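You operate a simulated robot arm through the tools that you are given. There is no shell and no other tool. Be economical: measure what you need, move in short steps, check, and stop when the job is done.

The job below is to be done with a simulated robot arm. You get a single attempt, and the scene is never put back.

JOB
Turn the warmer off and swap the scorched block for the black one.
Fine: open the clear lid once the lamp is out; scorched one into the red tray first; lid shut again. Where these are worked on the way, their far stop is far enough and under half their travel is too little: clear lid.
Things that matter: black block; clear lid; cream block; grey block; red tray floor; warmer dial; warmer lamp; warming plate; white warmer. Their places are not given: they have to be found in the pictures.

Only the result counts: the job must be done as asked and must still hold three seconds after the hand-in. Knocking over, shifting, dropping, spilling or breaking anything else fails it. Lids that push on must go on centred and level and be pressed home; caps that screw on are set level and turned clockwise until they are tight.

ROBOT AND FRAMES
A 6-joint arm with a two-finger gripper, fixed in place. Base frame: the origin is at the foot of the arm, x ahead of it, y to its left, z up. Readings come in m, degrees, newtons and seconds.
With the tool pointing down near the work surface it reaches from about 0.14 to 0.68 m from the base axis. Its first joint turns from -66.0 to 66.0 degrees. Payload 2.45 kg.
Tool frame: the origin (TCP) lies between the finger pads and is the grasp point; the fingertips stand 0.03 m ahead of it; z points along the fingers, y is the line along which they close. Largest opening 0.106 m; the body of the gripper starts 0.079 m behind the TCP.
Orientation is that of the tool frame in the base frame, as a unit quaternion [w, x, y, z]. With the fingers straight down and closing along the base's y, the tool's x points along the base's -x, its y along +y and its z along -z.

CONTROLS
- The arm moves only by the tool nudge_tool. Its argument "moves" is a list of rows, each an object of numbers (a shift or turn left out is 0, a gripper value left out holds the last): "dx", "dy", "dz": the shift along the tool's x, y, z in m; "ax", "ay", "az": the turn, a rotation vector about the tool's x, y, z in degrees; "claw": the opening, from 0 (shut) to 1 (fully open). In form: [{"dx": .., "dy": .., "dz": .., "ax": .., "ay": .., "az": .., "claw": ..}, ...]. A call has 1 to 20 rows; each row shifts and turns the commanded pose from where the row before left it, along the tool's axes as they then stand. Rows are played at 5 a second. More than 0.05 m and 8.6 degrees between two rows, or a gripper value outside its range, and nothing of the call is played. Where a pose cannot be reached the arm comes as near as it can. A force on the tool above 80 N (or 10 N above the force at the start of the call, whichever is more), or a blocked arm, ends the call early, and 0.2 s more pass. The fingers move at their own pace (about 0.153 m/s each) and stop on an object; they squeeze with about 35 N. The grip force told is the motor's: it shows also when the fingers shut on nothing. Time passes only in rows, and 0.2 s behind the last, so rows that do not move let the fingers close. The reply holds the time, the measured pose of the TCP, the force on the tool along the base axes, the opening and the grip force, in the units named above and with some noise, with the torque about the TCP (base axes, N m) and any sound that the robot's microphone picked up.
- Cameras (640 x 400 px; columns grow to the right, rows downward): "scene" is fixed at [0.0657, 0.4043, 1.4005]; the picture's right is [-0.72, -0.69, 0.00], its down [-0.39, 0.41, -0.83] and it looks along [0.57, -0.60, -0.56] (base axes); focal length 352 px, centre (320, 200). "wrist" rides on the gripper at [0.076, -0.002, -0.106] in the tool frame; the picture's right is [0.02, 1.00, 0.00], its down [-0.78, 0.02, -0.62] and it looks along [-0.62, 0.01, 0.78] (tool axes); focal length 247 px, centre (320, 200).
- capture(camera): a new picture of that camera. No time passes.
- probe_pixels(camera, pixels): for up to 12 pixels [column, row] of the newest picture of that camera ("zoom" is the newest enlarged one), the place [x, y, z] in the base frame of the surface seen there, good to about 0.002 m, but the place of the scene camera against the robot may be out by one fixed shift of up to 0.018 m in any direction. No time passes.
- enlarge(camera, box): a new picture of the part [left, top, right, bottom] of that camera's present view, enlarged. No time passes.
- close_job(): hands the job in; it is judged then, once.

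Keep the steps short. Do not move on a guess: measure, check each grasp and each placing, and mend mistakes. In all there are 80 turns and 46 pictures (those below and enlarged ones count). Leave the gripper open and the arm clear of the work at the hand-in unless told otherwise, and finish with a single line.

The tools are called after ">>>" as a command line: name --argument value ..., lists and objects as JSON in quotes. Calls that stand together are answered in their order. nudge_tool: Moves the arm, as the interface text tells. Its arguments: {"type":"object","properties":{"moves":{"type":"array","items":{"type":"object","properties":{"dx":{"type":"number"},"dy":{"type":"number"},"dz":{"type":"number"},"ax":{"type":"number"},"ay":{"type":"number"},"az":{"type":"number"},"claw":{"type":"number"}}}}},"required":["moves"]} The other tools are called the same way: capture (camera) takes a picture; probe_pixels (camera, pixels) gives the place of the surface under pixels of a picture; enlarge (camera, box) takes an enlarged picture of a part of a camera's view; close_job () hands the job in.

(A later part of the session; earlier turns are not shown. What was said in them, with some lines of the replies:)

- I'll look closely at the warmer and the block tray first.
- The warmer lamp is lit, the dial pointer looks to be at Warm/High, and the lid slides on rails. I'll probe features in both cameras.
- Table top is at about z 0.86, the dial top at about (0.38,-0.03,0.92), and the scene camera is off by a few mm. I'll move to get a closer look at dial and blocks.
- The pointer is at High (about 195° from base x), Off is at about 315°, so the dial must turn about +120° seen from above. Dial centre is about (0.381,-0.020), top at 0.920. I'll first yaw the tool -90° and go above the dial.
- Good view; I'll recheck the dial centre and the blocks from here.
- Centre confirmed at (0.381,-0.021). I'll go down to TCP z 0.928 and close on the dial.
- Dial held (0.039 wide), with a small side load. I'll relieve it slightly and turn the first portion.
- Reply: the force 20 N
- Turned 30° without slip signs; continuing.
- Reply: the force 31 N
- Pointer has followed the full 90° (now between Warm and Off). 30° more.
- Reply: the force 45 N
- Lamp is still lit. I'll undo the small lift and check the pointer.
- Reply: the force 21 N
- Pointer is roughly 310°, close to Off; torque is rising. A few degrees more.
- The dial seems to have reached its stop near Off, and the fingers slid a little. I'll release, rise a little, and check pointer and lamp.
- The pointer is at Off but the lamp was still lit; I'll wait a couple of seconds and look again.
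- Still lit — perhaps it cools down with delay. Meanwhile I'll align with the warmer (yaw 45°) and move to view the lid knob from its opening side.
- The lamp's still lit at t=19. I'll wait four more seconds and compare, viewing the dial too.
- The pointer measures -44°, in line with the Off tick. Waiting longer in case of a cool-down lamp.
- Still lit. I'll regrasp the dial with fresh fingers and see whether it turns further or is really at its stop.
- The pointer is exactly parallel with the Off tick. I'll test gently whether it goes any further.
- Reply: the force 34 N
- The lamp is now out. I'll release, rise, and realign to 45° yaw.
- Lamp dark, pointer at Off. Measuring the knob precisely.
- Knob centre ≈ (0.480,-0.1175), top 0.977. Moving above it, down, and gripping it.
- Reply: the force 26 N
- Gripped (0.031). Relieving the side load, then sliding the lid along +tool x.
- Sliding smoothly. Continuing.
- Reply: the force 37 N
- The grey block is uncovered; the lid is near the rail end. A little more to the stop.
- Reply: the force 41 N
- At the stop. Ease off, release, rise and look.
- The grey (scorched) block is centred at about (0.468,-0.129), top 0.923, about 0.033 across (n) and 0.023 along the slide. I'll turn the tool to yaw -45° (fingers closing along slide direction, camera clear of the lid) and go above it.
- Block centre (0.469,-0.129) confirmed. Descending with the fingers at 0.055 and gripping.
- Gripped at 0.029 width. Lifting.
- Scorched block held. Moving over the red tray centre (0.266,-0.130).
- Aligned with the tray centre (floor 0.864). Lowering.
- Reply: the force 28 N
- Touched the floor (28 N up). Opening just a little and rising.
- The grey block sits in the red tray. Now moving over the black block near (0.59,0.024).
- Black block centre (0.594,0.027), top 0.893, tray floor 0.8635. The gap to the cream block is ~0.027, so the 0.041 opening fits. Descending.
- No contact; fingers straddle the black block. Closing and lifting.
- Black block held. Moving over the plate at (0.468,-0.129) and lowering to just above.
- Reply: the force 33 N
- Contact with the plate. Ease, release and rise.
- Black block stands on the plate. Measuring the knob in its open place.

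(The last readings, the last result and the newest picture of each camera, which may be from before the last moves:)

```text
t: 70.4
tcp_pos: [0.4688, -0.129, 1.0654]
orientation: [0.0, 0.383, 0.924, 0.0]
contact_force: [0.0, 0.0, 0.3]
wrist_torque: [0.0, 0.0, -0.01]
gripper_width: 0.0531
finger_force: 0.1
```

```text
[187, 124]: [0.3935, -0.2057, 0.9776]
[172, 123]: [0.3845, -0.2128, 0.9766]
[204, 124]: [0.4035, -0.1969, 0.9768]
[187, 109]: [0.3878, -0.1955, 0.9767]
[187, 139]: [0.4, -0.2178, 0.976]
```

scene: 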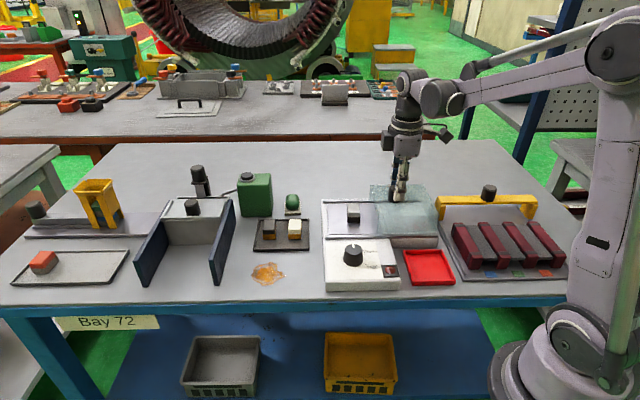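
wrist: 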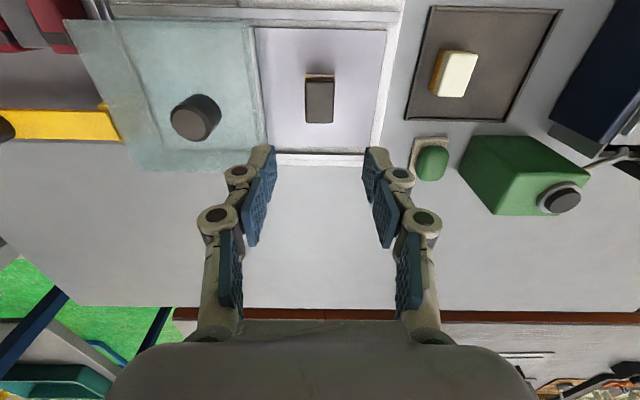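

Knob centre ≈ (0.394,-0.207). Moving over it, descending and gripping.

>>> nudge_tool --moves '[{"dx": -0.0005, "dy": -0.036, "claw": 0.65}, {"dx": -0.0005, "dy": -0.036}, {"dx": -0.0005, "dy": -0.036}, {}, {"dz": 0.03}, {"dz": 0.03}, {"dz": 0.0195}, {}, {"claw": 0}, {}, {}]'

```text
t: 72.8
tcp_pos: [0.395, -0.2051, 0.9869]
orientation: [0.002, 0.382, 0.924, 0.001]
contact_force: [14.9, 13.1, 0.2]
wrist_torque: [0.2, -0.47, 0.11]
gripper_width: 0.0313
finger_force: 45.3
```

Gripped. Sliding the lid back (+tool y), travel about 0.129.

>>> nudge_tool --moves '[{"dy": 0.01}, {"dy": 0.015}, {"dy": 0.015}, {"dy": 0.015}, {"dy": 0.015}, {"dy": 0.015}, {"dy": 0.015}, {"dy": 0.015}, {}]'

```text
t: 74.8
tcp_pos: [0.4747, -0.1243, 0.9861]
orientation: [0.002, 0.383, 0.924, 0.0]
contact_force: [8.3, -9.5, 13.8]
wrist_torque: [-0.73, -0.69, 0.05]
gripper_width: 0.031
finger_force: 44.7
```

>>> nudge_tool --moves '[{"dy": 0.005}, {"dy": 0.005}, {"dy": 0.004}, {"dy": 0.004}, {"dy": 0.003}, {}]'

>>> enlarge --camera "scene" --box '[240, 160, 460, 300]'

```text
t: 76.2
tcp_pos: [0.485, -0.1151, 0.9859]
orientation: [-0.003, 0.387, 0.922, -0.007]
contact_force: [-33.5, -26.8, -24.5]
wrist_torque: [-0.79, 0.51, -0.09]
gripper_width: 0.0312
finger_force: 44.8
```

```text
2.86 times, centred on (350, 230) of scene
```

zoom: 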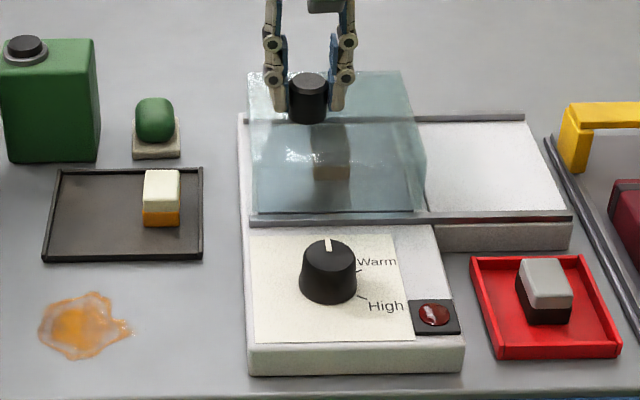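

Lid is at its closed stop (43 N back). Easing off, releasing and rising clear.

>>> nudge_tool --moves '[{"dy": -0.006}, {"claw": 0.65}, {}, {"dz": -0.03}, {"dz": -0.04}, {"dz": -0.04}, {"dz": -0.04, "claw": 1}, {}]'

>>> capture --camera "wrist"

>>> enlarge --camera "scene" --box '[240, 160, 460, 300]'

```text
t: 78.0
tcp_pos: [0.4834, -0.1129, 1.1355]
orientation: [0.001, 0.383, 0.924, -0.001]
contact_force: [0.8, -0.4, -0.3]
wrist_torque: [0.02, -0.01, 0.0]
gripper_width: 0.1061
finger_force: 0.1
```

```text
8 pictures are left
```

wrist: 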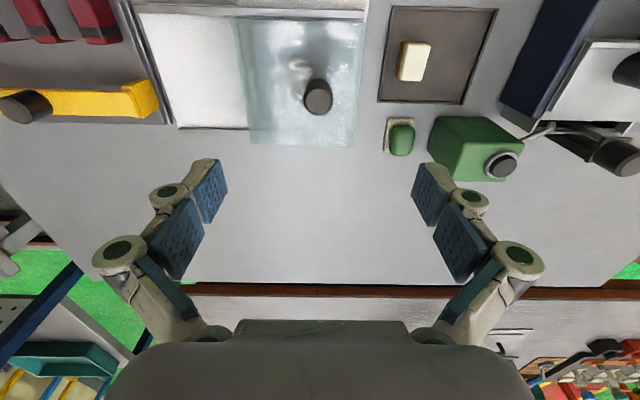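

```text
2.86 times, centred on (350, 230) of scene
```

zoom: 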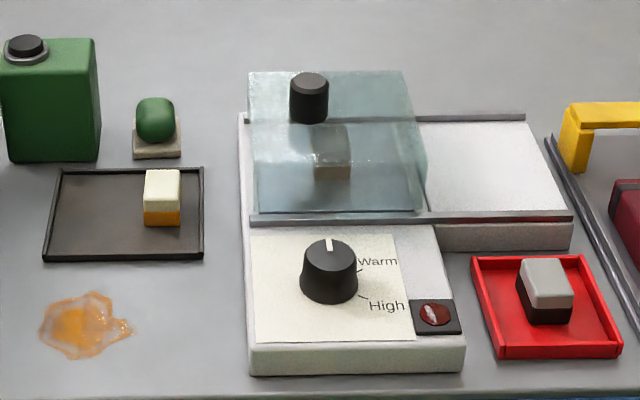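

Lamp dark, dial Off, lid shut, black block on the plate, grey in the red tray, and the hand is clear. Quick check of the knob's place against the start.

>>> probe_pixels --camera "wrist" --pixels '[[318, 98], [306, 98], [331, 98]]'

```text
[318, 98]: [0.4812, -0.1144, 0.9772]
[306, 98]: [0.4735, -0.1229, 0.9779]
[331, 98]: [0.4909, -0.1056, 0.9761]
```

The knob is back at its starting place, (0.481,-0.115), so I'm handing in.

>>> close_job

```text
The job is handed in.
```

The warmer is off with its lamp out, the scorched grey block is in the red tray, the black block is on the warming plate, and the clear lid is shut again.
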